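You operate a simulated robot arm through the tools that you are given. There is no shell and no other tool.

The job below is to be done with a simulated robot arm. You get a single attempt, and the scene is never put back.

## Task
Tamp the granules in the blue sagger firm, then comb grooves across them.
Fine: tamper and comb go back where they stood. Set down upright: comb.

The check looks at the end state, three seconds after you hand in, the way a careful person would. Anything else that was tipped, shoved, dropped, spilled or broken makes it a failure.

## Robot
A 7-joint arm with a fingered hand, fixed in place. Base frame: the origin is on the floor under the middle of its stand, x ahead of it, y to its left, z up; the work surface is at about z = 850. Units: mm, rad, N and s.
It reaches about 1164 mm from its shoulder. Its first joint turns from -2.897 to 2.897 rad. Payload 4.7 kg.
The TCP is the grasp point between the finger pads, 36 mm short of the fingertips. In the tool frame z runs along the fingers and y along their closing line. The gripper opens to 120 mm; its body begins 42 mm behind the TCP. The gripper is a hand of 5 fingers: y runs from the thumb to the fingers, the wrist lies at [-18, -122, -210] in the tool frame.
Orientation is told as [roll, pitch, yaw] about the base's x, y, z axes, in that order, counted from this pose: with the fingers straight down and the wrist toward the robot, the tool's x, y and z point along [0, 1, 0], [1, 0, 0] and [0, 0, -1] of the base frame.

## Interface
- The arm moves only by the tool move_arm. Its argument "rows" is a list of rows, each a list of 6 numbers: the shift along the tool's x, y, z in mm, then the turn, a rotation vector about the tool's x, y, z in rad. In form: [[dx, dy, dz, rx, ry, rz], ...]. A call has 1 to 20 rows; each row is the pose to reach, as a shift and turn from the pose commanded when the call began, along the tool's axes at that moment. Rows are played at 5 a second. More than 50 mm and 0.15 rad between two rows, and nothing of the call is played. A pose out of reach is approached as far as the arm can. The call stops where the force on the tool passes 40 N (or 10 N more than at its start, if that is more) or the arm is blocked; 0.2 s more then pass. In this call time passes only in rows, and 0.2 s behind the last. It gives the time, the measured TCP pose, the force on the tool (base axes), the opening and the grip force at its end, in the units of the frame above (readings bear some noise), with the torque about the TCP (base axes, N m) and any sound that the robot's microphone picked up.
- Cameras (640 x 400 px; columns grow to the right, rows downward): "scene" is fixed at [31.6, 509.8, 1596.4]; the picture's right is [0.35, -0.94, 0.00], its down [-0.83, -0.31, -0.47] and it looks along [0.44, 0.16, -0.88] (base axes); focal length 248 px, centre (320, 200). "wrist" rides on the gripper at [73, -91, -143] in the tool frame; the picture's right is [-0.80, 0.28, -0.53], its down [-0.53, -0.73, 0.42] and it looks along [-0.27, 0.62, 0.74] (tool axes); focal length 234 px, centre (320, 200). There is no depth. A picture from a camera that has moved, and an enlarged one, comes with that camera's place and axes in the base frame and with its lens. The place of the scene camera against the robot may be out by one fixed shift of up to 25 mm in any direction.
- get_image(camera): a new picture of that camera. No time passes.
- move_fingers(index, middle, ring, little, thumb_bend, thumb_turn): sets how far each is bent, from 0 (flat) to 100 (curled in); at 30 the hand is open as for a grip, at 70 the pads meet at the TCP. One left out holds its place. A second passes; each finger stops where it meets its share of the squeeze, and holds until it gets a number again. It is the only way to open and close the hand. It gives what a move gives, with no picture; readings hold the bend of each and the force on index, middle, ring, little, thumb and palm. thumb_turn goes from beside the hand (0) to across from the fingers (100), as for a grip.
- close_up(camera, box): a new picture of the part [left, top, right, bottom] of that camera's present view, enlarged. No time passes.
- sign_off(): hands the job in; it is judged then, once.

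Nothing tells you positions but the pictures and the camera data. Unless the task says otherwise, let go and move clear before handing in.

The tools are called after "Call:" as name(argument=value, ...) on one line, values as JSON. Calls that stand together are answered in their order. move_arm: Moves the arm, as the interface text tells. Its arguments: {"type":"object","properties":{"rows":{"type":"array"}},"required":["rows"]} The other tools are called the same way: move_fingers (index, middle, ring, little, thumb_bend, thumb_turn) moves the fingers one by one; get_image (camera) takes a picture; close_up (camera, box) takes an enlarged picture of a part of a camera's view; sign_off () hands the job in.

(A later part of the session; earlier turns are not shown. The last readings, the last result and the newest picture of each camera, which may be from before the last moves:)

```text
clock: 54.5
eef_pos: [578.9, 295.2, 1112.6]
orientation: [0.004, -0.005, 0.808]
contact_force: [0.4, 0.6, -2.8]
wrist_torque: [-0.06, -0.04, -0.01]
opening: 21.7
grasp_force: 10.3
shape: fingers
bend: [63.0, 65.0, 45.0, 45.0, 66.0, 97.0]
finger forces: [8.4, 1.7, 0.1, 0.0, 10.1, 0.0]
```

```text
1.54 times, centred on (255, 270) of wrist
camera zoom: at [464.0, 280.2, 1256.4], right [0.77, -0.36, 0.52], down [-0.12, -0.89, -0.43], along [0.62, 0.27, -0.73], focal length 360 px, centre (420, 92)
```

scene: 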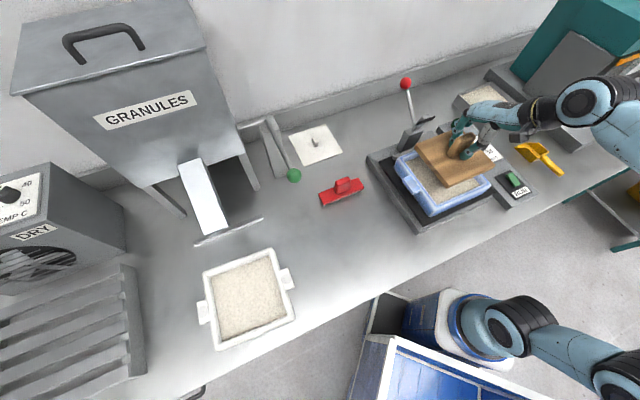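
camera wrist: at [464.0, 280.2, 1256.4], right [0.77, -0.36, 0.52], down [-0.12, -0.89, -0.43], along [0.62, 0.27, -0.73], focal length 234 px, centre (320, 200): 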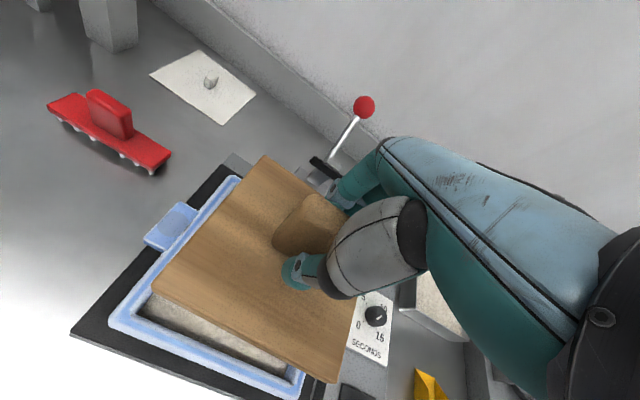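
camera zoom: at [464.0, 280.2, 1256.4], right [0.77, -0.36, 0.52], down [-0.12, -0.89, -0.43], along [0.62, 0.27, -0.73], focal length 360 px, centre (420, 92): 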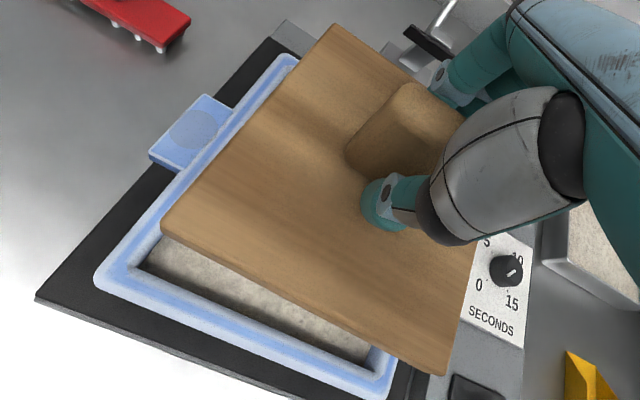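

The plate sits in the hand turned 3.6° and about 4 mm higher than at first. I'll carry it back over its original spot, turning the hand so the plate ends at its original angle.

Call:
move_arm(rows=[[14, -3.9, 0, 0, 0, -0.004], [41.9, -11.6, 0, 0, 0, -0.008], [69.8, -19.3, 0, 0, 0, -0.012], [97.7, -27, 0, 0, 0, -0.016], [125.6, -34.7, 0, 0, 0, -0.02], [153.5, -42.5, 0, 0, 0, -0.024], [181.4, -50.2, 0, 0, 0, -0.028], [209.3, -57.9, 0, 0, 0, -0.032], [237.2, -65.6, 0, 0, 0, -0.036], [262, -72.5, 0, 0, 0, -0.04], [275, -76, 0, 0, 0, -0.04], [279.1, -77.2, 0, 0, 0, -0.04], [279.1, -77.2, 15, 0, 0, -0.04], [279.1, -77.2, 45, 0, 0, -0.04], [279.1, -77.2, 75, 0, 0, -0.04], [279.1, -77.2, 105, 0, 0, -0.04], [279.1, -77.2, 130, 0, 0, -0.04], [279.1, -77.2, 150, 0, 0, -0.04], [279.1, -77.2, 160, 0, 0, -0.04], [279.1, -77.2, 160, 0, 0, -0.04]])

Call:
get_image(camera="wrist")

Call:
close_up(camera="scene", box=[310, 160, 440, 290])

Call:
close_up(camera="scene", box=[380, 110, 510, 220])

```text
clock: 58.7
eef_pos: [322.7, 433.8, 954.6]
orientation: [0.003, -0.006, 0.851]
contact_force: [0.1, 0.2, -2.2]
wrist_torque: [-0.04, -0.03, 0.02]
opening: 21.7
grasp_force: 9.9
shape: fingers
bend: [63.0, 65.0, 45.0, 45.0, 66.0, 97.0]
finger forces: [8.3, 1.7, 0.0, 0.1, 9.8, 0.0]
```

```text
taken
camera wrist: at [207.2, 414.4, 1097.0], right [0.79, -0.32, 0.52], down [-0.08, -0.9, -0.43], along [0.61, 0.3, -0.73], focal length 234 px, centre (320, 200)
```

wrist: 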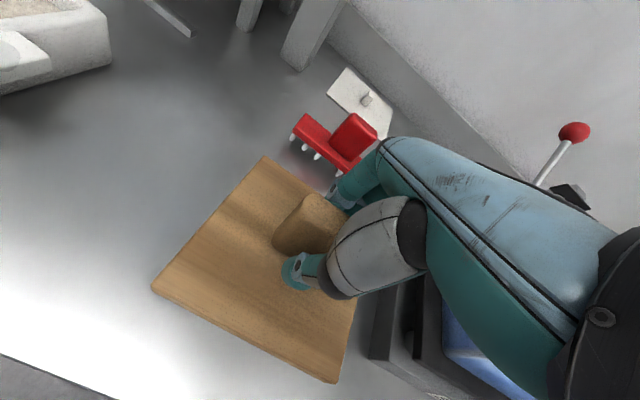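

```text
3.08 times, centred on (375, 225) of scene
camera zoom: at [31.6, 509.8, 1596.4], right [0.35, -0.94, 0.0], down [-0.83, -0.31, -0.47], along [0.44, 0.16, -0.88], focal length 763 px, centre (151, 123)
```

zoom: 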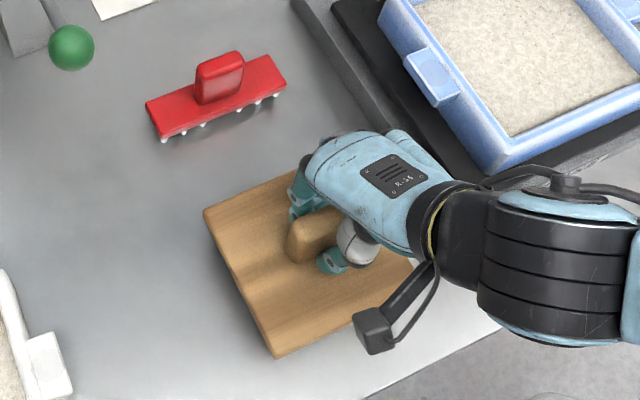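

```text
3.64 times, centred on (445, 165) of scene
camera zoom: at [31.6, 509.8, 1596.4], right [0.35, -0.94, 0.0], down [-0.83, -0.31, -0.47], along [0.44, 0.16, -0.88], focal length 901 px, centre (-134, 327)
```

zoom: 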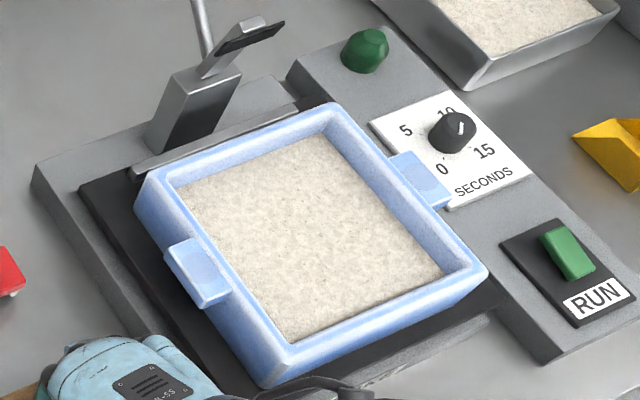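

The sagger hasn't moved, and its granules sit slightly deeper than before. Now I'll lower the tamper onto its spot, slowing near the table.

Call:
move_arm(rows=[[0, 0, 12, 0, 0, 0], [0, 0, 24, 0, 0, 0], [0, 0, 32, 0, 0, 0], [0, 0, 36, 0, 0, 0], [0, 0, 38, 0, 0, 0], [0, 0, 38, 0, 0, 0]])

Call:
close_up(camera="wrist", box=[130, 140, 380, 400])

Call:
close_up(camera="scene", box=[330, 200, 430, 290])

```text
clock: 60.1
eef_pos: [324.8, 434.0, 915.0]
orientation: [0.003, -0.005, 0.85]
contact_force: [-0.6, -0.5, -3.1]
wrist_torque: [-0.02, -0.05, -0.01]
opening: 21.7
grasp_force: 9.8
shape: fingers
bend: [63.0, 65.0, 45.0, 45.0, 66.0, 97.0]
finger forces: [8.3, 1.7, 0.0, 0.0, 9.9, 0.0]
```

```text
1.54 times, centred on (255, 270) of wrist
camera zoom: at [209.2, 414.0, 1059.4], right [0.79, -0.32, 0.52], down [-0.08, -0.9, -0.43], along [0.61, 0.3, -0.73], focal length 360 px, centre (420, 92)
```

zoom: 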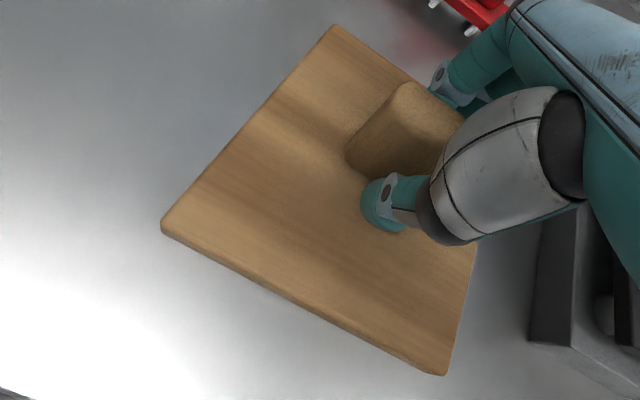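

```text
4.44 times, centred on (380, 245) of scene
camera zoom: at [31.6, 509.8, 1596.4], right [0.35, -0.94, 0.0], down [-0.83, -0.31, -0.47], along [0.44, 0.16, -0.88], focal length 1102 px, centre (53, 0)
```

zoom: 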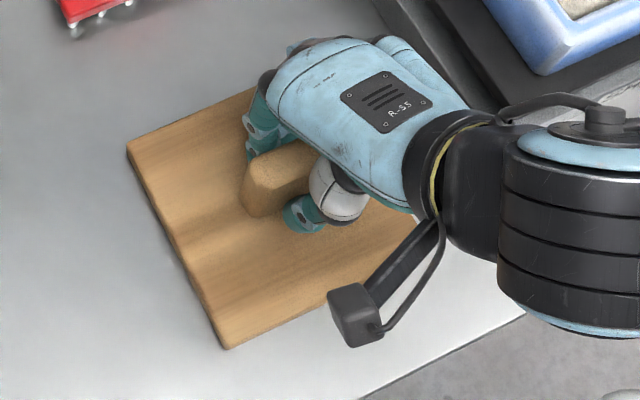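

I'll compare with the exact same enlargement I took of the tamper at the start.

Call:
close_up(camera="scene", box=[310, 160, 410, 285])

```text
3.20 times, centred on (360, 222) of scene
camera zoom: at [31.6, 509.8, 1596.4], right [0.35, -0.94, 0.0], down [-0.83, -0.31, -0.47], along [0.44, 0.16, -0.88], focal length 793 px, centre (192, 128)
```

zoom: 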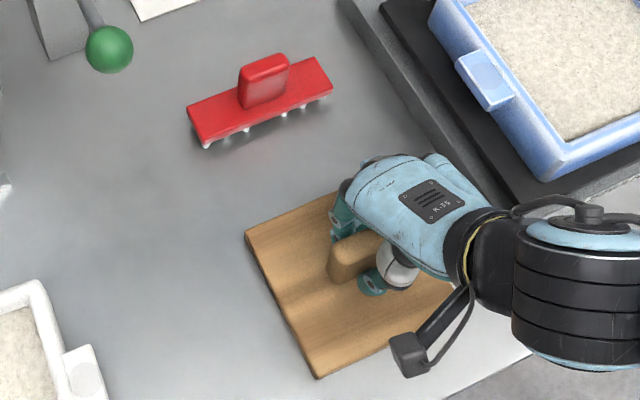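

The angle matches; I'll shift about 4 mm and settle it onto the table.

Call:
move_arm(rows=[[-1, -1.8, 0, 0, 0, 0], [-2.1, -3.5, 0, 0, 0, 0], [-2.1, -3.5, 1.5, 0, 0, 0], [-2.1, -3.5, 3, 0, 0, 0], [-2.1, -3.5, 4, 0, 0, 0], [-2.1, -3.5, 4, 0, 0, 0]])

```text
clock: 61.5
eef_pos: [323.2, 431.8, 911.4]
orientation: [0.004, -0.006, 0.85]
contact_force: [0.6, 0.3, -2.4]
wrist_torque: [0.01, -0.04, 0.01]
opening: 21.7
grasp_force: 9.7
shape: fingers
bend: [63.0, 65.0, 45.0, 45.0, 66.0, 97.0]
finger forces: [8.6, 1.6, 0.0, 0.0, 9.9, 0.0]
```

Call:
move_arm(rows=[[0, 0, 1, 0, 0, 0], [0, 0, 2, 0, 0, 0], [0, 0, 2, 0, 0, 0]])

```text
clock: 62.3
eef_pos: [322.5, 430.4, 910.8]
orientation: [0.006, -0.007, 0.85]
contact_force: [-0.7, -1.7, 3.1]
wrist_torque: [-0.01, 0.04, -0.01]
opening: 21.5
grasp_force: 10.2
shape: fingers
bend: [63.0, 65.0, 45.0, 45.0, 66.0, 97.0]
finger forces: [8.5, 1.3, 0.0, 0.0, 11.3, 0.0]
```

The plate is on the table. I'll ease off the squeeze first, rise a few millimetres, then open fully so nothing drags it.

Call:
move_fingers(index=62, middle=62, thumb_bend=63)

Call:
move_arm(rows=[[0, 0, -2, 0, 0, 0], [0, 0, -4, 0, 0, 0], [0, 0, -5, 0, 0, 0]])

Call:
move_fingers(index=45, middle=45, thumb_bend=45)

Call:
close_up(camera="scene", box=[310, 160, 410, 285])

Call:
close_up(camera="wrist", box=[130, 140, 380, 400])

```text
clock: 63.3
eef_pos: [324.5, 430.0, 909.6]
orientation: [0.003, -0.008, 0.85]
contact_force: [0.0, 0.3, 4.1]
wrist_torque: [0.06, 0.01, 0.03]
opening: 26.3
grasp_force: 1.9
shape: fingers
bend: [62.0, 62.0, 45.0, 45.0, 63.0, 97.0]
finger forces: [0.3, 2.3, 0.0, 0.1, 0.7, 0.2]
```

```text
clock: 64.1
eef_pos: [322.8, 431.5, 913.8]
orientation: [0.003, -0.005, 0.851]
contact_force: [0.3, -0.1, -0.7]
wrist_torque: [-0.01, 0.01, 0.02]
opening: 26.5
grasp_force: 0.1
shape: fingers
bend: [62.0, 62.0, 45.0, 45.0, 62.0, 97.0]
finger forces: [0.0, 0.0, 0.1, 0.0, 0.4, 0.0]
```

```text
clock: 65.1
eef_pos: [321.2, 431.0, 914.7]
orientation: [0.004, -0.007, 0.851]
contact_force: [0.1, 0.8, 0.3]
wrist_torque: [0.03, 0.01, -0.01]
opening: 77.5
grasp_force: 0.0
shape: fingers
bend: [45.0, 45.0, 45.0, 45.0, 45.0, 97.0]
finger forces: [0.0, 0.0, 0.0, 0.0, 0.0, 0.1]
```

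```text
3.20 times, centred on (360, 222) of scene
camera zoom: at [31.6, 509.8, 1596.4], right [0.35, -0.94, 0.0], down [-0.83, -0.31, -0.47], along [0.44, 0.16, -0.88], focal length 793 px, centre (192, 128)
```

zoom: 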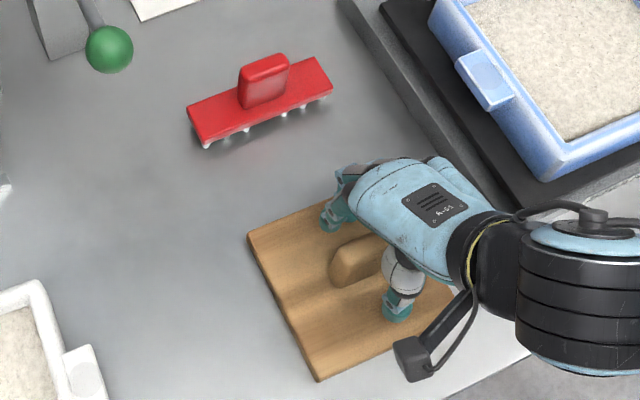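

```text
1.54 times, centred on (255, 270) of wrist
camera zoom: at [207.7, 411.1, 1058.3], right [0.79, -0.32, 0.52], down [-0.08, -0.9, -0.43], along [0.61, 0.3, -0.73], focal length 360 px, centre (420, 92)
```

zoom: 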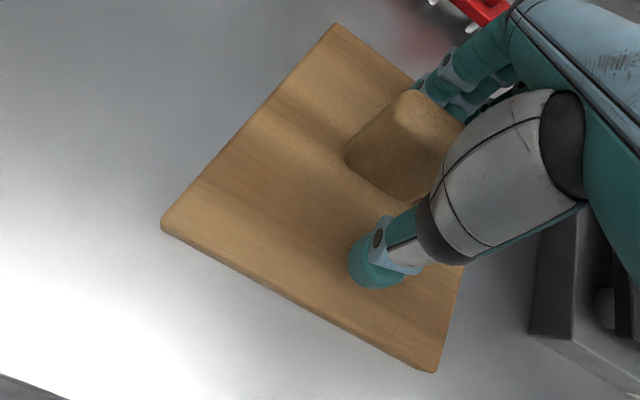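

The tamper is back within about 2–3 mm of where it stood, at the original angle. I'll rise, open, and go over the comb.

Call:
move_arm(rows=[[0, 0, -20, 0, 0, 0], [0, 0, -45, 0, 0, 0], [0, 0, -70, 0, 0, 0], [0, 0, -95, 0, 0, 0.0], [-1.6, 32.8, -105, 0.001, -0.001, 0.011], [-3.2, 65.7, -110, 0.002, -0.002, 0.022], [-4.9, 98.5, -110, 0.003, -0.002, 0.033], [-6.5, 131.4, -110, 0.004, -0.003, 0.044], [-8.2, 164.2, -110, 0.005, -0.003, 0.055], [-9.8, 197.1, -110, 0.006, -0.004, 0.065], [-9.8, 197.1, -110, 0.006, -0.004, 0.065]])

Call:
move_fingers(index=40, middle=40, ring=40, little=40, thumb_bend=40)

Call:
get_image(camera="wrist")

Call:
close_up(camera="wrist", box=[170, 200, 350, 370])

Call:
close_up(camera="scene", box=[310, 160, 410, 285])

```text
clock: 67.5
eef_pos: [460.2, 570.2, 1027.2]
orientation: [-0.001, 0.0, 0.784]
contact_force: [0.0, -0.7, -0.8]
wrist_torque: [0.04, 0.01, 0.02]
opening: 77.7
grasp_force: 0.0
shape: fingers
bend: [45.0, 45.0, 45.0, 45.0, 45.0, 97.0]
finger forces: [0.0, 0.1, 0.0, 0.1, 0.1, 0.0]
```

```text
clock: 68.5
eef_pos: [460.5, 570.1, 1024.6]
orientation: [0.0, 0.001, 0.785]
contact_force: [-0.5, 0.5, -0.2]
wrist_torque: [-0.01, 0.0, -0.01]
opening: 92.4
grasp_force: 0.1
shape: fingers
bend: [40.0, 40.0, 40.0, 40.0, 40.0, 97.0]
finger forces: [0.0, 0.0, 0.0, 0.1, 0.1, 0.0]
```

```text
taken
camera wrist: at [344.6, 558.5, 1170.5], right [0.77, -0.37, 0.53], down [-0.14, -0.89, -0.42], along [0.63, 0.25, -0.74], focal length 234 px, centre (320, 200)
```

wrist: 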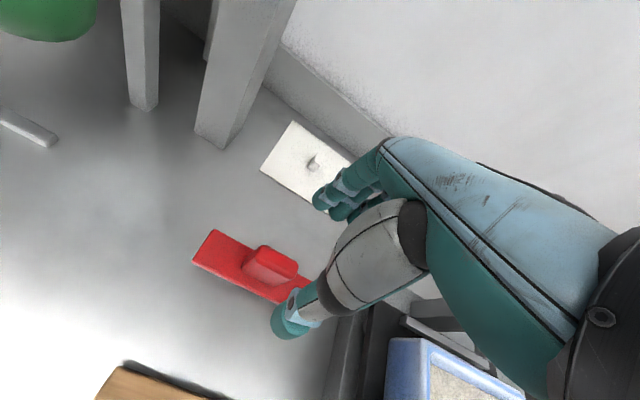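

```text
2.35 times, centred on (260, 285) of wrist
camera zoom: at [344.6, 558.5, 1170.5], right [0.77, -0.37, 0.53], down [-0.14, -0.89, -0.42], along [0.63, 0.25, -0.74], focal length 551 px, centre (461, 0)
```

zoom: 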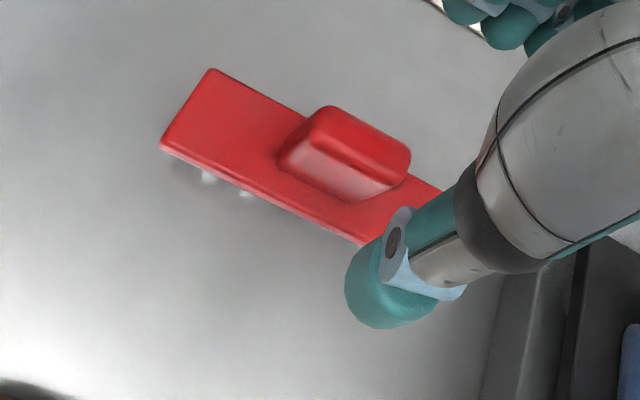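

```text
3.20 times, centred on (360, 222) of scene
camera zoom: at [31.6, 509.8, 1596.4], right [0.35, -0.94, 0.0], down [-0.83, -0.31, -0.47], along [0.44, 0.16, -0.88], focal length 793 px, centre (192, 128)
```

zoom: 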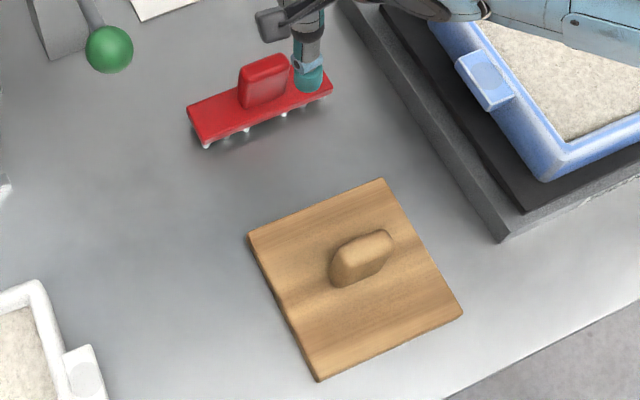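

The tamper matches its starting picture closely. The comb is square to the hand and almost centred; I'll shift 4 mm along its handle and come down around it.

Call:
move_arm(rows=[[-2, 0.5, 20, 0, 0, 0], [-4, 1, 40, 0, 0, 0], [-4, 1, 60, 0, 0, 0], [-4, 1, 76, 0, 0, 0], [-4, 1, 86, 0, 0, 0], [-4, 1, 86, 0, 0, 0]])

Call:
close_up(camera="wrist", box=[170, 170, 390, 370])

Call:
close_up(camera="scene", box=[312, 150, 402, 230])

```text
clock: 69.9
eef_pos: [466.7, 567.6, 937.9]
orientation: [-0.001, -0.001, 0.782]
contact_force: [-0.1, 0.3, 0.1]
wrist_torque: [0.02, 0.0, -0.02]
opening: 92.6
grasp_force: 0.0
shape: fingers
bend: [40.0, 40.0, 40.0, 40.0, 40.0, 97.0]
finger forces: [0.0, 0.0, 0.0, 0.1, 0.1, 0.0]
```

```text
2.00 times, centred on (280, 270) of wrist
camera zoom: at [350.0, 556.9, 1082.8], right [0.77, -0.37, 0.53], down [-0.14, -0.89, -0.42], along [0.63, 0.25, -0.74], focal length 468 px, centre (400, 60)
```

zoom: 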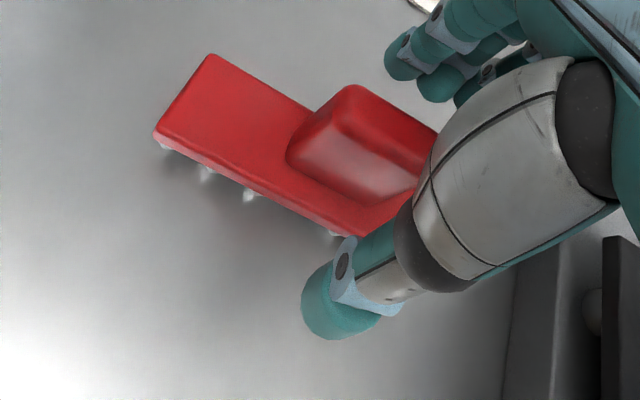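

```text
5.00 times, centred on (357, 190) of scene
camera zoom: at [31.6, 509.8, 1596.4], right [0.35, -0.94, 0.0], down [-0.83, -0.31, -0.47], along [0.44, 0.16, -0.88], focal length 1239 px, centre (135, 250)
```

zoom: 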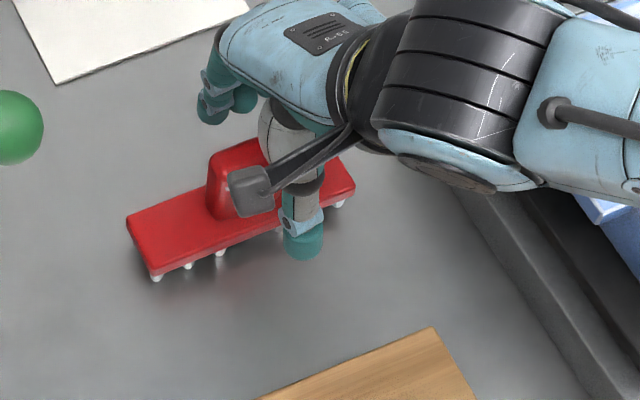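

The handle's centre lies on the index–thumb line. Lowering to grip height and closing lightly.

Call:
move_arm(rows=[[0, -1, 4, 0, 0, 0], [0, -1, 8, 0, 0, 0], [0, -1, 11, 0, 0, 0], [0, -1, 11, 0, 0, 0]])

Call:
move_fingers(index=60, middle=60, ring=45, little=45, thumb_bend=60)

Call:
close_up(camera="wrist", box=[170, 170, 390, 370])

```text
clock: 70.9
eef_pos: [464.3, 568.0, 929.3]
orientation: [-0.001, -0.001, 0.784]
contact_force: [-0.1, -0.3, 0.0]
wrist_torque: [0.01, 0.01, 0.01]
opening: 92.9
grasp_force: 0.1
shape: fingers
bend: [40.0, 40.0, 40.0, 40.0, 40.0, 97.0]
finger forces: [0.0, 0.0, 0.0, 0.1, 0.0, 0.0]
```

```text
clock: 71.9
eef_pos: [465.2, 566.5, 928.2]
orientation: [0.0, 0.0, 0.783]
contact_force: [-0.6, 0.3, -1.1]
wrist_torque: [0.0, 0.04, 0.02]
opening: 33.4
grasp_force: 0.0
shape: fingers
bend: [60.0, 60.0, 45.0, 45.0, 60.0, 97.0]
finger forces: [0.1, 0.0, 0.0, 0.0, 0.0, 0.1]
```

```text
2.00 times, centred on (280, 270) of wrist
camera zoom: at [349.2, 556.6, 1072.7], right [0.77, -0.37, 0.53], down [-0.14, -0.89, -0.42], along [0.63, 0.25, -0.74], focal length 468 px, centre (400, 60)
```

zoom: 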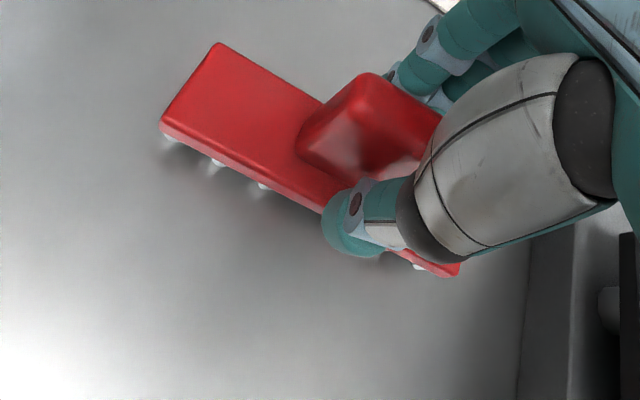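

Call:
move_fingers(index=63, middle=63, thumb_bend=64)

```text
clock: 72.9
eef_pos: [465.2, 568.3, 927.8]
orientation: [-0.001, 0.001, 0.784]
contact_force: [-0.5, -0.3, 0.5]
wrist_torque: [-0.04, -0.03, -0.03]
opening: 24.0
grasp_force: 0.5
shape: fingers
bend: [63.0, 63.0, 45.0, 45.0, 63.0, 97.0]
finger forces: [0.1, 0.0, 0.0, 0.0, 0.4, 0.1]
```

Call:
move_fingers(index=65, middle=65, thumb_bend=65)

Call:
close_up(camera="wrist", box=[170, 170, 390, 370])

```text
clock: 73.9
eef_pos: [464.6, 567.9, 928.5]
orientation: [-0.002, 0.001, 0.785]
contact_force: [0.0, 0.4, 0.0]
wrist_torque: [-0.05, -0.01, 0.02]
opening: 22.3
grasp_force: 0.9
shape: fingers
bend: [64.0, 64.0, 45.0, 45.0, 64.0, 97.0]
finger forces: [0.9, 0.9, 0.0, 0.0, 1.6, 0.0]
```

```text
2.00 times, centred on (280, 270) of wrist
camera zoom: at [349.2, 556.6, 1072.6], right [0.77, -0.37, 0.53], down [-0.14, -0.89, -0.42], along [0.63, 0.25, -0.74], focal length 468 px, centre (400, 60)
```

zoom: 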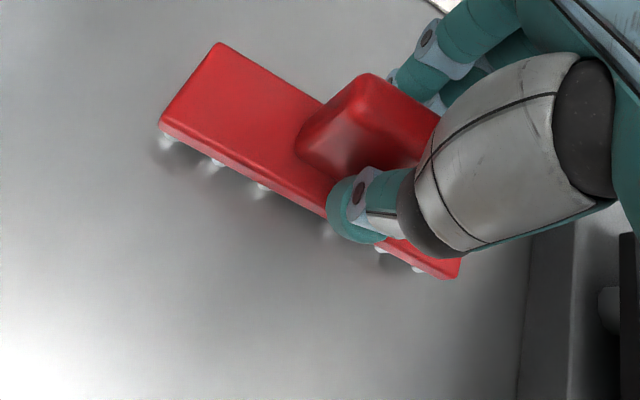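

All pads are touching evenly with no twist. Raising the squeeze in the same proportion that worked before.

Call:
move_fingers(index=71, middle=66, thumb_bend=69)

Call:
move_fingers(index=79, middle=66.5, thumb_bend=74)

Call:
close_up(camera="wrist", box=[170, 170, 390, 370])

```text
clock: 74.9
eef_pos: [464.8, 569.1, 927.8]
orientation: [0.0, 0.0, 0.783]
contact_force: [0.9, -0.5, 0.5]
wrist_torque: [-0.03, 0.04, -0.01]
opening: 20.0
grasp_force: 6.6
shape: fingers
bend: [65.0, 65.0, 45.0, 45.0, 64.0, 97.0]
finger forces: [5.8, 0.7, 0.1, 0.0, 6.6, 0.1]
```

```text
clock: 75.9
eef_pos: [465.1, 568.5, 929.0]
orientation: [0.001, -0.002, 0.784]
contact_force: [0.5, 0.0, -0.4]
wrist_torque: [-0.01, -0.04, 0.0]
opening: 19.5
grasp_force: 10.4
shape: fingers
bend: [64.0, 65.0, 45.0, 45.0, 67.0, 97.0]
finger forces: [9.0, 1.3, 0.0, 0.0, 10.5, 0.0]
```

```text
2.00 times, centred on (280, 270) of wrist
camera zoom: at [349.2, 556.6, 1072.6], right [0.77, -0.37, 0.53], down [-0.14, -0.89, -0.42], along [0.63, 0.25, -0.74], focal length 468 px, centre (400, 60)
```

zoom: 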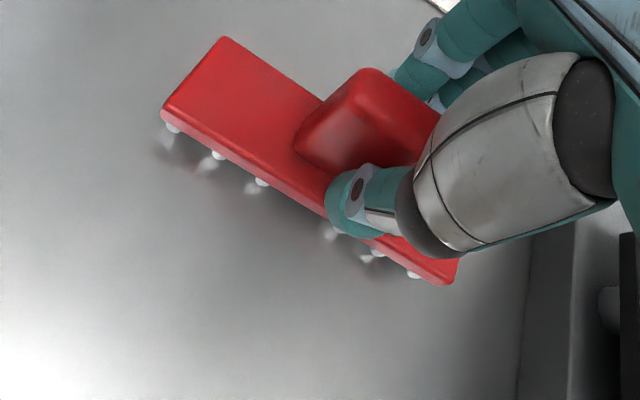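

The comb turned only about 2° in the hand. Test lift.

Call:
move_arm(rows=[[0, 0, -5, 0, 0, 0], [0, 0, -12, 0, 0, 0], [0, 0, -25, 0, 0, 0], [0, 0, -40, 0, 0, 0], [0, 0, -50, 0, 0, 0], [0, 0, -50, 0, 0, 0]])

Call:
get_image(camera="wrist")

Call:
close_up(camera="scene", box=[312, 140, 412, 230])

```text
clock: 77.3
eef_pos: [462.9, 567.2, 977.1]
orientation: [-0.001, 0.001, 0.787]
contact_force: [-1.2, -0.4, -1.9]
wrist_torque: [-0.01, -0.04, 0.0]
opening: 19.7
grasp_force: 10.5
shape: fingers
bend: [64.0, 65.0, 45.0, 45.0, 67.0, 97.0]
finger forces: [9.0, 1.4, 0.0, 0.1, 10.3, 0.0]
```

```text
taken
camera wrist: at [347.3, 555.4, 1121.4], right [0.77, -0.37, 0.53], down [-0.14, -0.89, -0.42], along [0.63, 0.25, -0.74], focal length 234 px, centre (320, 200)
```

wrist: 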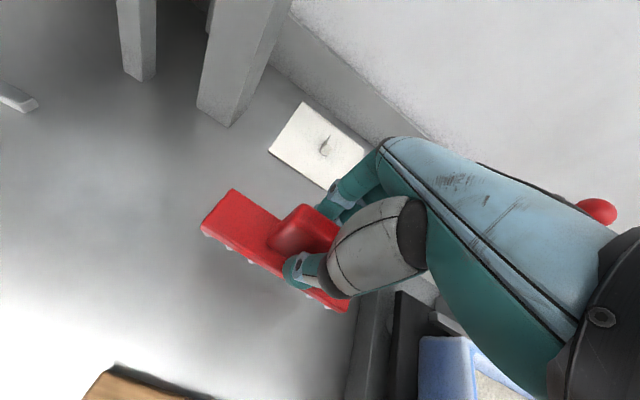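

```text
4.44 times, centred on (362, 185) of scene
camera zoom: at [31.6, 509.8, 1596.4], right [0.35, -0.94, 0.0], down [-0.83, -0.31, -0.47], along [0.44, 0.16, -0.88], focal length 1102 px, centre (133, 267)
```

zoom: 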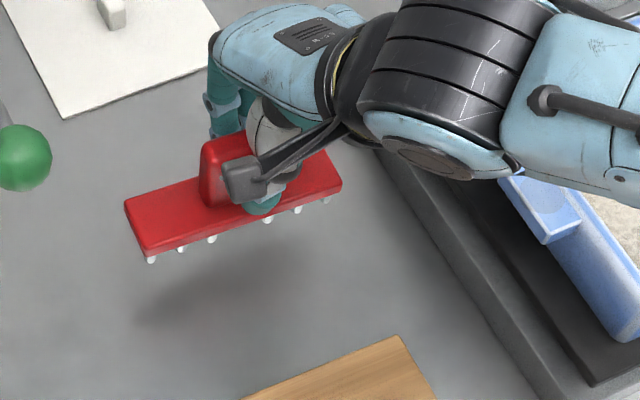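

Call:
close_up(camera="wrist", box=[190, 170, 370, 330])

```text
2.50 times, centred on (280, 250) of wrist
camera zoom: at [347.3, 555.4, 1121.4], right [0.77, -0.37, 0.53], down [-0.14, -0.89, -0.42], along [0.63, 0.25, -0.74], focal length 585 px, centre (420, 75)
```

zoom: 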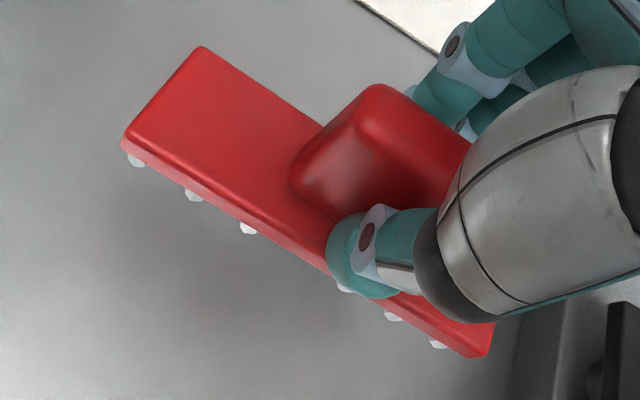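

The comb hangs level, turned about 2° in the hand, with its tooth tips about 78 mm below the TCP. I'll curl the two free fingers out of the way, then carry it over to the near side of the sagger.

Call:
move_fingers(ring=95, little=95)

Call:
close_up(camera="wrist", box=[190, 170, 370, 330])

```text
clock: 78.3
eef_pos: [462.6, 565.4, 976.2]
orientation: [0.001, -0.002, 0.783]
contact_force: [-0.6, 0.4, -1.0]
wrist_torque: [0.02, -0.01, 0.03]
opening: 19.4
grasp_force: 10.9
shape: fingers
bend: [64.0, 65.0, 95.0, 95.0, 67.0, 97.0]
finger forces: [9.0, 1.4, 0.1, 0.0, 10.5, 0.0]
```

```text
2.50 times, centred on (280, 250) of wrist
camera zoom: at [347.3, 555.4, 1121.3], right [0.77, -0.37, 0.53], down [-0.14, -0.89, -0.42], along [0.63, 0.25, -0.74], focal length 585 px, centre (420, 75)
```

zoom: 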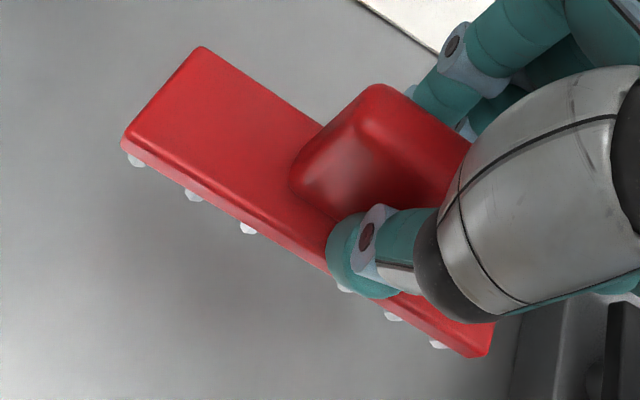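

Call:
move_arm(rows=[[0, 0, -20, 0, 0, 0], [0, 0, -48, 0, 0, 0], [0, 0, -78, 0, 0, 0], [0, 0, -105, 0, 0, 0], [-12, -7, -114, 0, 0, -0.002], [-37, -22, -114, 0, 0, -0.004], [-62, -37, -114, 0, 0, -0.006], [-87, -52, -114, 0, 0, -0.008], [-112, -67, -114, 0, 0, -0.01], [-137, -82.4, -114, 0, 0, -0.012], [-162, -97.4, -114, 0, 0, -0.014], [-187, -112.4, -114, 0, 0, -0.016], [-212, -127.4, -114, 0, 0, -0.018], [-237, -142.4, -114, 0, 0, -0.02], [-258, -155, -114, 0, 0, -0.021], [-271, -163, -114, 0, 0, -0.021], [-276.5, -166.2, -114, 0, 0, -0.021], [-276.5, -166.2, -114, 0, 0, -0.021]])

Call:
get_image(camera="wrist")

Call:
close_up(camera="scene", box=[380, 110, 520, 230])

```text
clock: 82.1
eef_pos: [541.4, 253.1, 1093.3]
orientation: [0.0, -0.001, 0.807]
contact_force: [0.4, -0.5, -1.6]
wrist_torque: [0.02, -0.02, -0.03]
opening: 19.6
grasp_force: 10.9
shape: fingers
bend: [64.0, 65.0, 95.0, 95.0, 67.0, 97.0]
finger forces: [9.0, 1.5, 0.0, 0.1, 10.4, 0.1]
```

```text
taken
camera wrist: at [424.9, 240.0, 1237.4], right [0.77, -0.36, 0.53], down [-0.12, -0.9, -0.42], along [0.62, 0.26, -0.74], focal length 234 px, centre (320, 200)
```

wrist: 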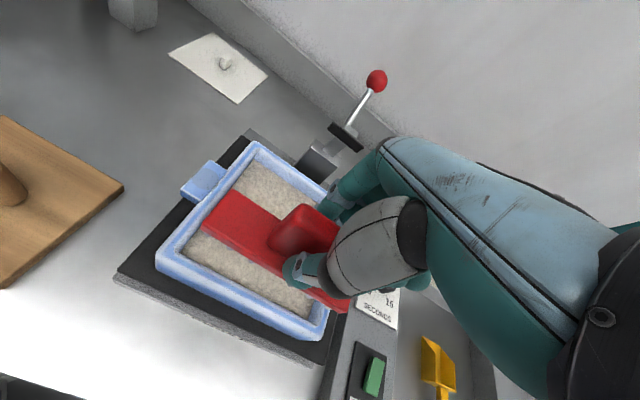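

```text
3.33 times, centred on (450, 170) of scene
camera zoom: at [31.6, 509.8, 1596.4], right [0.35, -0.94, 0.0], down [-0.83, -0.31, -0.47], along [0.44, 0.16, -0.88], focal length 826 px, centre (-113, 300)
```

zoom: 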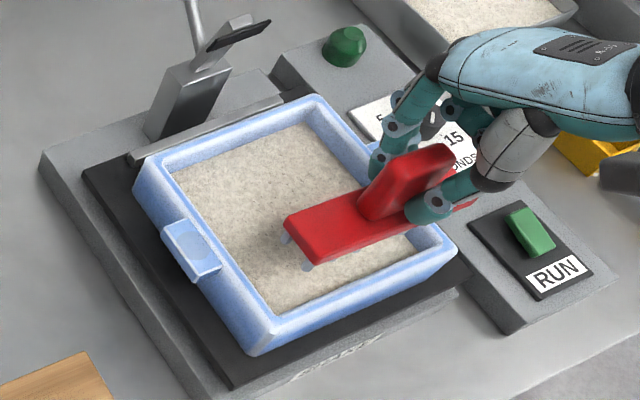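

The comb is above the near part of the sagger. I'll measure its position against the walls.

Call:
close_up(camera="wrist", box=[140, 130, 360, 350])

```text
1.82 times, centred on (250, 240) of wrist
camera zoom: at [424.9, 240.0, 1237.4], right [0.77, -0.36, 0.53], down [-0.12, -0.9, -0.42], along [0.62, 0.26, -0.74], focal length 426 px, centre (447, 127)
```

zoom: 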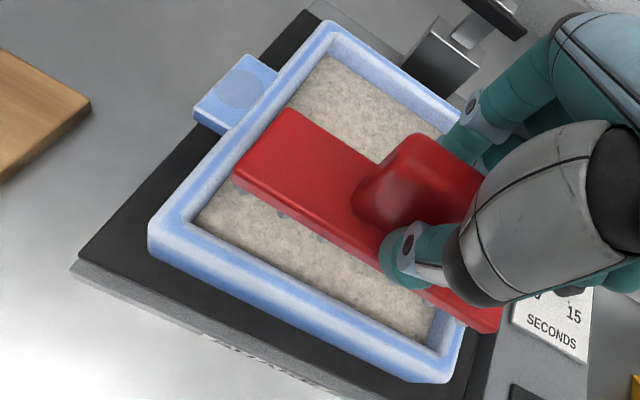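

The comb should turn 1.6° and shift about 5 mm to be square and centred between the side walls. I'll correct and lower to just above the rim.

Call:
move_arm(rows=[[-1.6, 1.2, 0, 0, 0, -0.01], [-3.2, 2.4, 0, 0, 0, -0.02], [-4.8, 3.7, 0, 0, 0, -0.028], [-4.8, 3.7, 15, 0, 0, -0.028], [-4.8, 3.7, 30, 0, 0, -0.028], [-4.8, 3.7, 40, 0, 0, -0.028], [-4.8, 3.7, 44, 0, 0, -0.028], [-4.8, 3.7, 44, 0, 0, -0.028]])

Call:
close_up(camera="wrist", box=[130, 130, 370, 370])

Call:
close_up(camera="scene", box=[390, 115, 510, 225])

```text
clock: 83.9
eef_pos: [548.5, 252.5, 1048.7]
orientation: [0.0, -0.001, 0.833]
contact_force: [0.7, -0.7, -1.8]
wrist_torque: [-0.01, -0.02, -0.02]
opening: 19.5
grasp_force: 10.5
shape: fingers
bend: [64.0, 65.0, 95.0, 95.0, 67.0, 97.0]
finger forces: [9.0, 1.4, 0.0, 0.0, 10.3, 0.1]
```

```text
1.67 times, centred on (250, 250) of wrist
camera zoom: at [433.5, 236.9, 1192.4], right [0.78, -0.33, 0.53], down [-0.1, -0.9, -0.42], along [0.61, 0.28, -0.74], focal length 390 px, centre (437, 117)
```

zoom: 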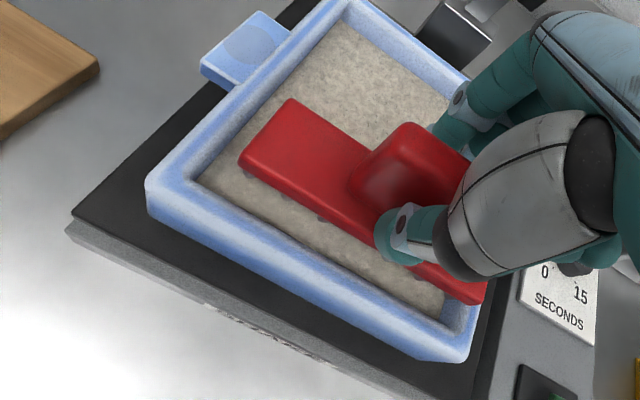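

```text
3.64 times, centred on (450, 170) of scene
camera zoom: at [31.6, 509.8, 1596.4], right [0.35, -0.94, 0.0], down [-0.83, -0.31, -0.47], along [0.44, 0.16, -0.88], focal length 901 px, centre (-153, 309)
```

zoom: 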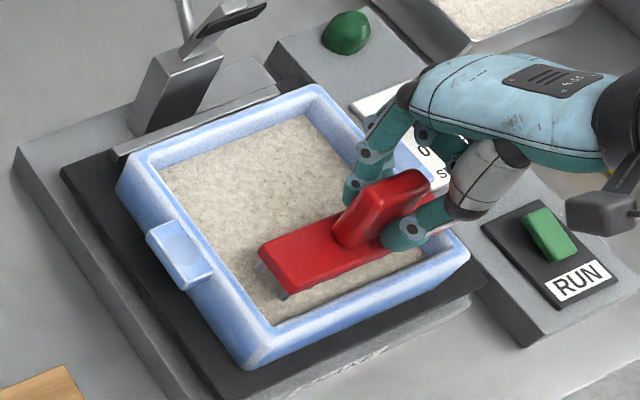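

The comb is square with about 8–13 mm to the walls. Lowering the teeth toward the granules.

Call:
move_arm(rows=[[0, 0, 6, 0, 0, 0], [0, 0, 12, 0, 0, 0], [0, 0, 17, 0, 0, 0], [0, 0, 21, 0, 0, 0], [0, 0, 23, 0, 0, 0], [0, 0, 23, 0, 0, 0]])

Call:
move_arm(rows=[[0, 0, 1.5, 0, 0, 0], [0, 0, 3, 0, 0, 0], [0, 0, 4.5, 0, 0, 0], [0, 0, 6, 0, 0, 0], [0, 0, 6, 0, 0, 0]])

Call:
close_up(camera="wrist", box=[130, 130, 370, 370])

Call:
close_up(camera="scene", box=[390, 115, 510, 225])

```text
clock: 85.3
eef_pos: [547.3, 253.5, 1027.1]
orientation: [0.0, -0.004, 0.833]
contact_force: [0.1, -1.1, 13.2]
wrist_torque: [0.06, 0.05, -0.02]
opening: 19.2
grasp_force: 13.0
shape: fingers
bend: [64.0, 65.0, 95.0, 95.0, 67.0, 97.0]
finger forces: [10.8, 1.7, 0.0, 0.0, 13.4, 0.0]
```

```text
clock: 86.5
eef_pos: [547.5, 253.9, 1020.7]
orientation: [0.0, -0.002, 0.832]
contact_force: [1.6, -2.2, 24.6]
wrist_torque: [0.04, 0.0, 0.01]
opening: 19.2
grasp_force: 15.8
shape: fingers
bend: [63.0, 65.0, 95.0, 95.0, 67.0, 97.0]
finger forces: [12.1, 5.3, 0.0, 0.0, 15.0, 0.1]
```

```text
1.67 times, centred on (250, 250) of wrist
camera zoom: at [431.8, 237.4, 1164.4], right [0.78, -0.33, 0.53], down [-0.1, -0.9, -0.43], along [0.62, 0.28, -0.74], focal length 390 px, centre (437, 117)
```

zoom: 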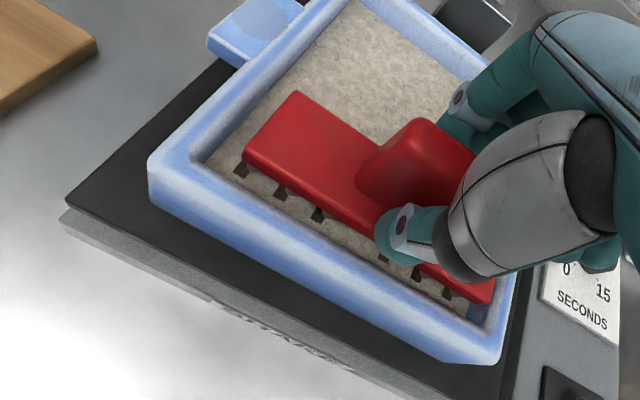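

```text
3.64 times, centred on (450, 170) of scene
camera zoom: at [31.6, 509.8, 1596.4], right [0.35, -0.94, 0.0], down [-0.83, -0.31, -0.47], along [0.44, 0.16, -0.88], focal length 901 px, centre (-153, 309)
```

zoom: 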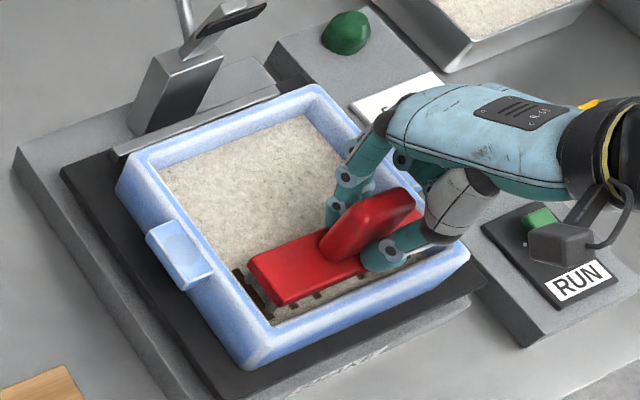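

The teeth are in: dark groove marks appear at each tooth, with 25 N down-force. I'll draw the comb slowly toward the far wall, first a short stretch.

Call:
move_arm(rows=[[-0.1, 3, -0.3, 0, 0, 0], [-0.3, 7, -0.5, 0, 0, 0], [-0.5, 11, -0.5, 0, 0, 0], [-0.7, 15, -0.5, 0, 0, 0], [-0.9, 20, -0.5, 0, 0, 0]])

Call:
close_up(camera="wrist", box=[130, 130, 370, 370])

Call:
close_up(camera="scene", box=[390, 115, 510, 225])

```text
clock: 87.7
eef_pos: [560.1, 268.9, 1020.1]
orientation: [0.0, -0.002, 0.833]
contact_force: [-4.2, -4.2, 19.3]
wrist_torque: [-0.15, 0.27, -0.01]
opening: 19.3
grasp_force: 14.8
shape: fingers
bend: [64.0, 66.0, 95.0, 95.0, 67.0, 97.0]
finger forces: [9.0, 1.6, 0.1, 0.1, 18.8, 0.1]
```

```text
1.67 times, centred on (250, 250) of wrist
camera zoom: at [445.7, 250.7, 1164.5], right [0.78, -0.33, 0.53], down [-0.1, -0.9, -0.42], along [0.62, 0.28, -0.74], focal length 390 px, centre (437, 117)
```

zoom: 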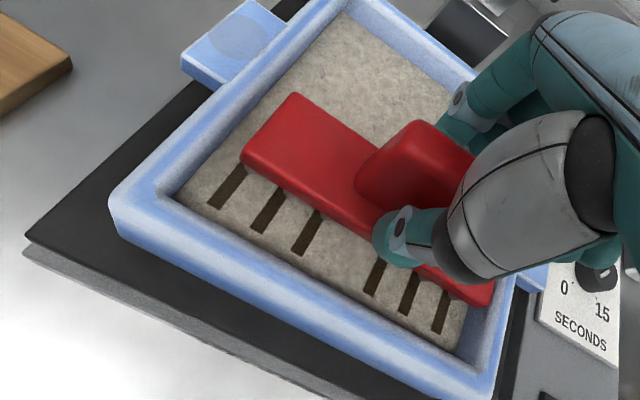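

```text
3.64 times, centred on (450, 170) of scene
camera zoom: at [31.6, 509.8, 1596.4], right [0.35, -0.94, 0.0], down [-0.83, -0.31, -0.47], along [0.44, 0.16, -0.88], focal length 901 px, centre (-153, 309)
```

zoom: 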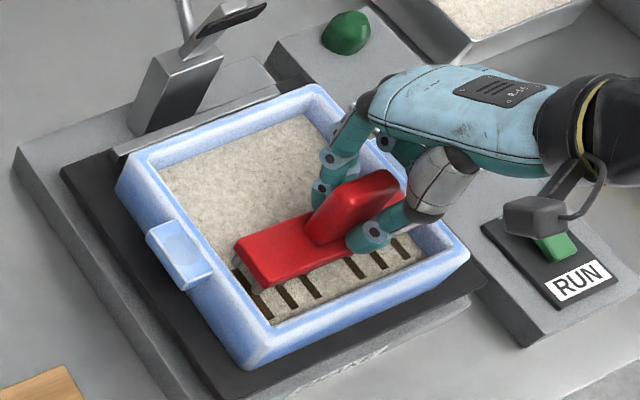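

Six clean grooves are forming and the sagger is holding still. I'll continue the stroke.

Call:
move_arm(rows=[[-0.2, 4, 0, 0, 0, 0], [-0.4, 8, 0, 0, 0, 0], [-0.5, 12, 0, 0, 0, 0], [-0.7, 16, 0, 0, 0, 0], [-0.9, 20, 0, 0, 0, 0], [-1.1, 24, 0, 0, 0, 0], [-1.2, 28, 0, 0, 0, 0], [-1.4, 32, 0, 0, 0, 0], [-1.6, 36, 0, 0, 0, 0], [-1.8, 40, 0, 0, 0, 0]])

Call:
close_up(camera="wrist", box=[130, 130, 370, 370])

Call:
close_up(camera="scene", box=[390, 115, 510, 225])

```text
clock: 89.9
eef_pos: [590.0, 296.3, 1021.0]
orientation: [0.001, 0.0, 0.831]
contact_force: [-1.4, -1.1, 7.3]
wrist_torque: [-0.04, 0.12, 0.06]
opening: 19.7
grasp_force: 11.1
shape: fingers
bend: [64.0, 66.0, 95.0, 95.0, 67.0, 97.0]
finger forces: [9.1, 1.0, 0.1, 0.0, 12.7, 0.0]
```

```text
1.67 times, centred on (250, 250) of wrist
camera zoom: at [475.0, 279.8, 1165.1], right [0.78, -0.33, 0.53], down [-0.1, -0.9, -0.42], along [0.61, 0.28, -0.74], focal length 390 px, centre (437, 117)
```

zoom: 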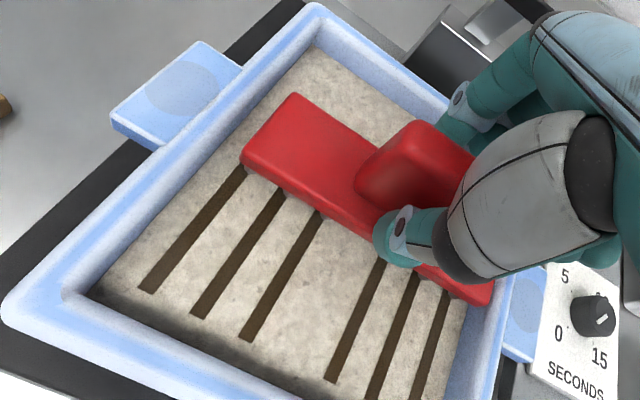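

```text
3.64 times, centred on (450, 170) of scene
camera zoom: at [31.6, 509.8, 1596.4], right [0.35, -0.94, 0.0], down [-0.83, -0.31, -0.47], along [0.44, 0.16, -0.88], focal length 901 px, centre (-153, 309)
```

zoom: 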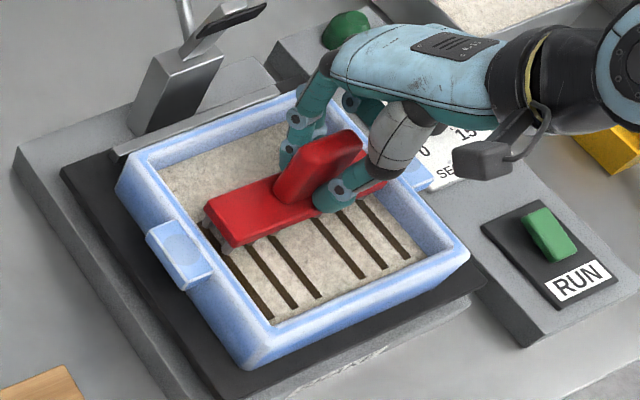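

The grooves are straight and even. The down-force has eased, so I'll lower 1 mm and finish the stroke to just short of the far wall.

Call:
move_arm(rows=[[-0.2, 4, 0.8, 0, 0, 0], [-0.4, 8, 1.2, 0, 0, 0], [-0.5, 12, 1.2, 0, 0, 0], [-0.7, 16, 1.2, 0, 0, 0], [-0.9, 20, 1.2, 0, 0, 0], [-1.1, 24, 1.2, 0, 0, 0], [-1.2, 28, 1.2, 0, 0, 0], [-1.4, 32, 1.2, 0, 0, 0], [-1.6, 36, 1.2, 0, 0, 0], [-1.8, 40, 1.2, 0, 0, 0]])

Call:
close_up(camera="wrist", box=[130, 130, 370, 370])

Call:
close_up(camera="scene", box=[390, 115, 510, 225])

```text
clock: 92.1
eef_pos: [617.6, 324.7, 1019.9]
orientation: [0.0, -0.003, 0.832]
contact_force: [-5.5, -4.6, 24.7]
wrist_torque: [-0.28, 0.54, 0.02]
opening: 19.2
grasp_force: 19.8
shape: fingers
bend: [64.0, 66.0, 95.0, 95.0, 67.0, 97.0]
finger forces: [8.9, 1.5, 0.0, 0.0, 30.7, 0.1]
```

```text
1.67 times, centred on (250, 250) of wrist
camera zoom: at [502.6, 308.0, 1164.3], right [0.78, -0.33, 0.53], down [-0.1, -0.9, -0.43], along [0.62, 0.28, -0.74], focal length 390 px, centre (437, 117)
```

zoom: 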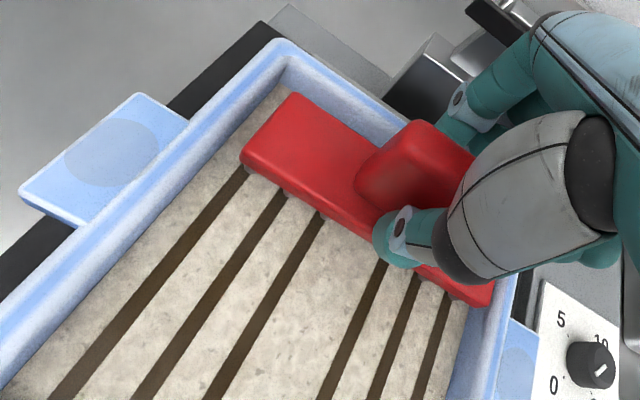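

```text
3.64 times, centred on (450, 170) of scene
camera zoom: at [31.6, 509.8, 1596.4], right [0.35, -0.94, 0.0], down [-0.83, -0.31, -0.47], along [0.44, 0.16, -0.88], focal length 901 px, centre (-153, 309)
```

zoom: 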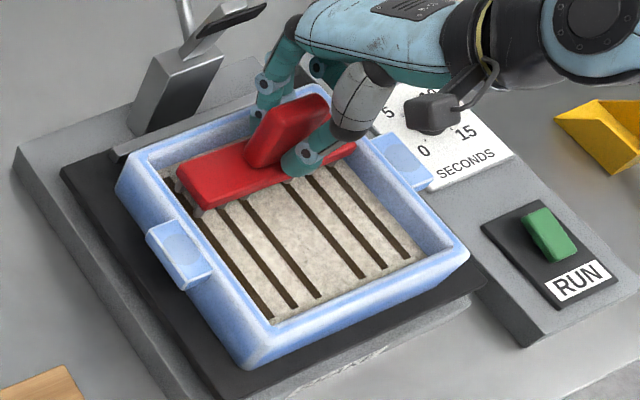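

About 20 mm remain to the far wall; I'll advance 12 mm more and then lift straight out.

Call:
move_arm(rows=[[-0.1, 3, 0, 0, 0, 0], [-0.3, 6, 0, 0, 0, 0], [-0.4, 9, 0, 0, 0, 0], [-0.5, 12, 0, 0, 0, 0], [-0.5, 12, 0, 0, 0, 0]])

Call:
close_up(camera="wrist", box=[130, 130, 370, 370])

```text
clock: 93.3
eef_pos: [625.8, 333.5, 1020.1]
orientation: [0.001, -0.004, 0.833]
contact_force: [-5.9, -6.1, 37.2]
wrist_torque: [-0.61, 0.91, 0.09]
opening: 19.2
grasp_force: 27.7
shape: fingers
bend: [65.0, 66.0, 95.0, 95.0, 67.0, 97.0]
finger forces: [8.1, 1.5, 0.0, 0.0, 46.2, 0.1]
```

```text
1.67 times, centred on (250, 250) of wrist
camera zoom: at [510.4, 315.7, 1164.1], right [0.78, -0.33, 0.53], down [-0.1, -0.9, -0.43], along [0.62, 0.28, -0.74], focal length 390 px, centre (437, 117)
```

zoom: 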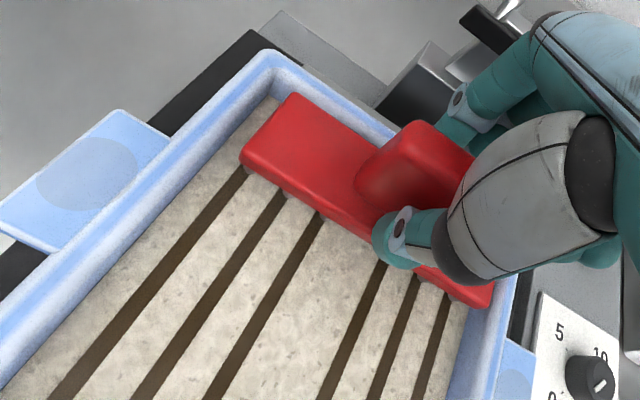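

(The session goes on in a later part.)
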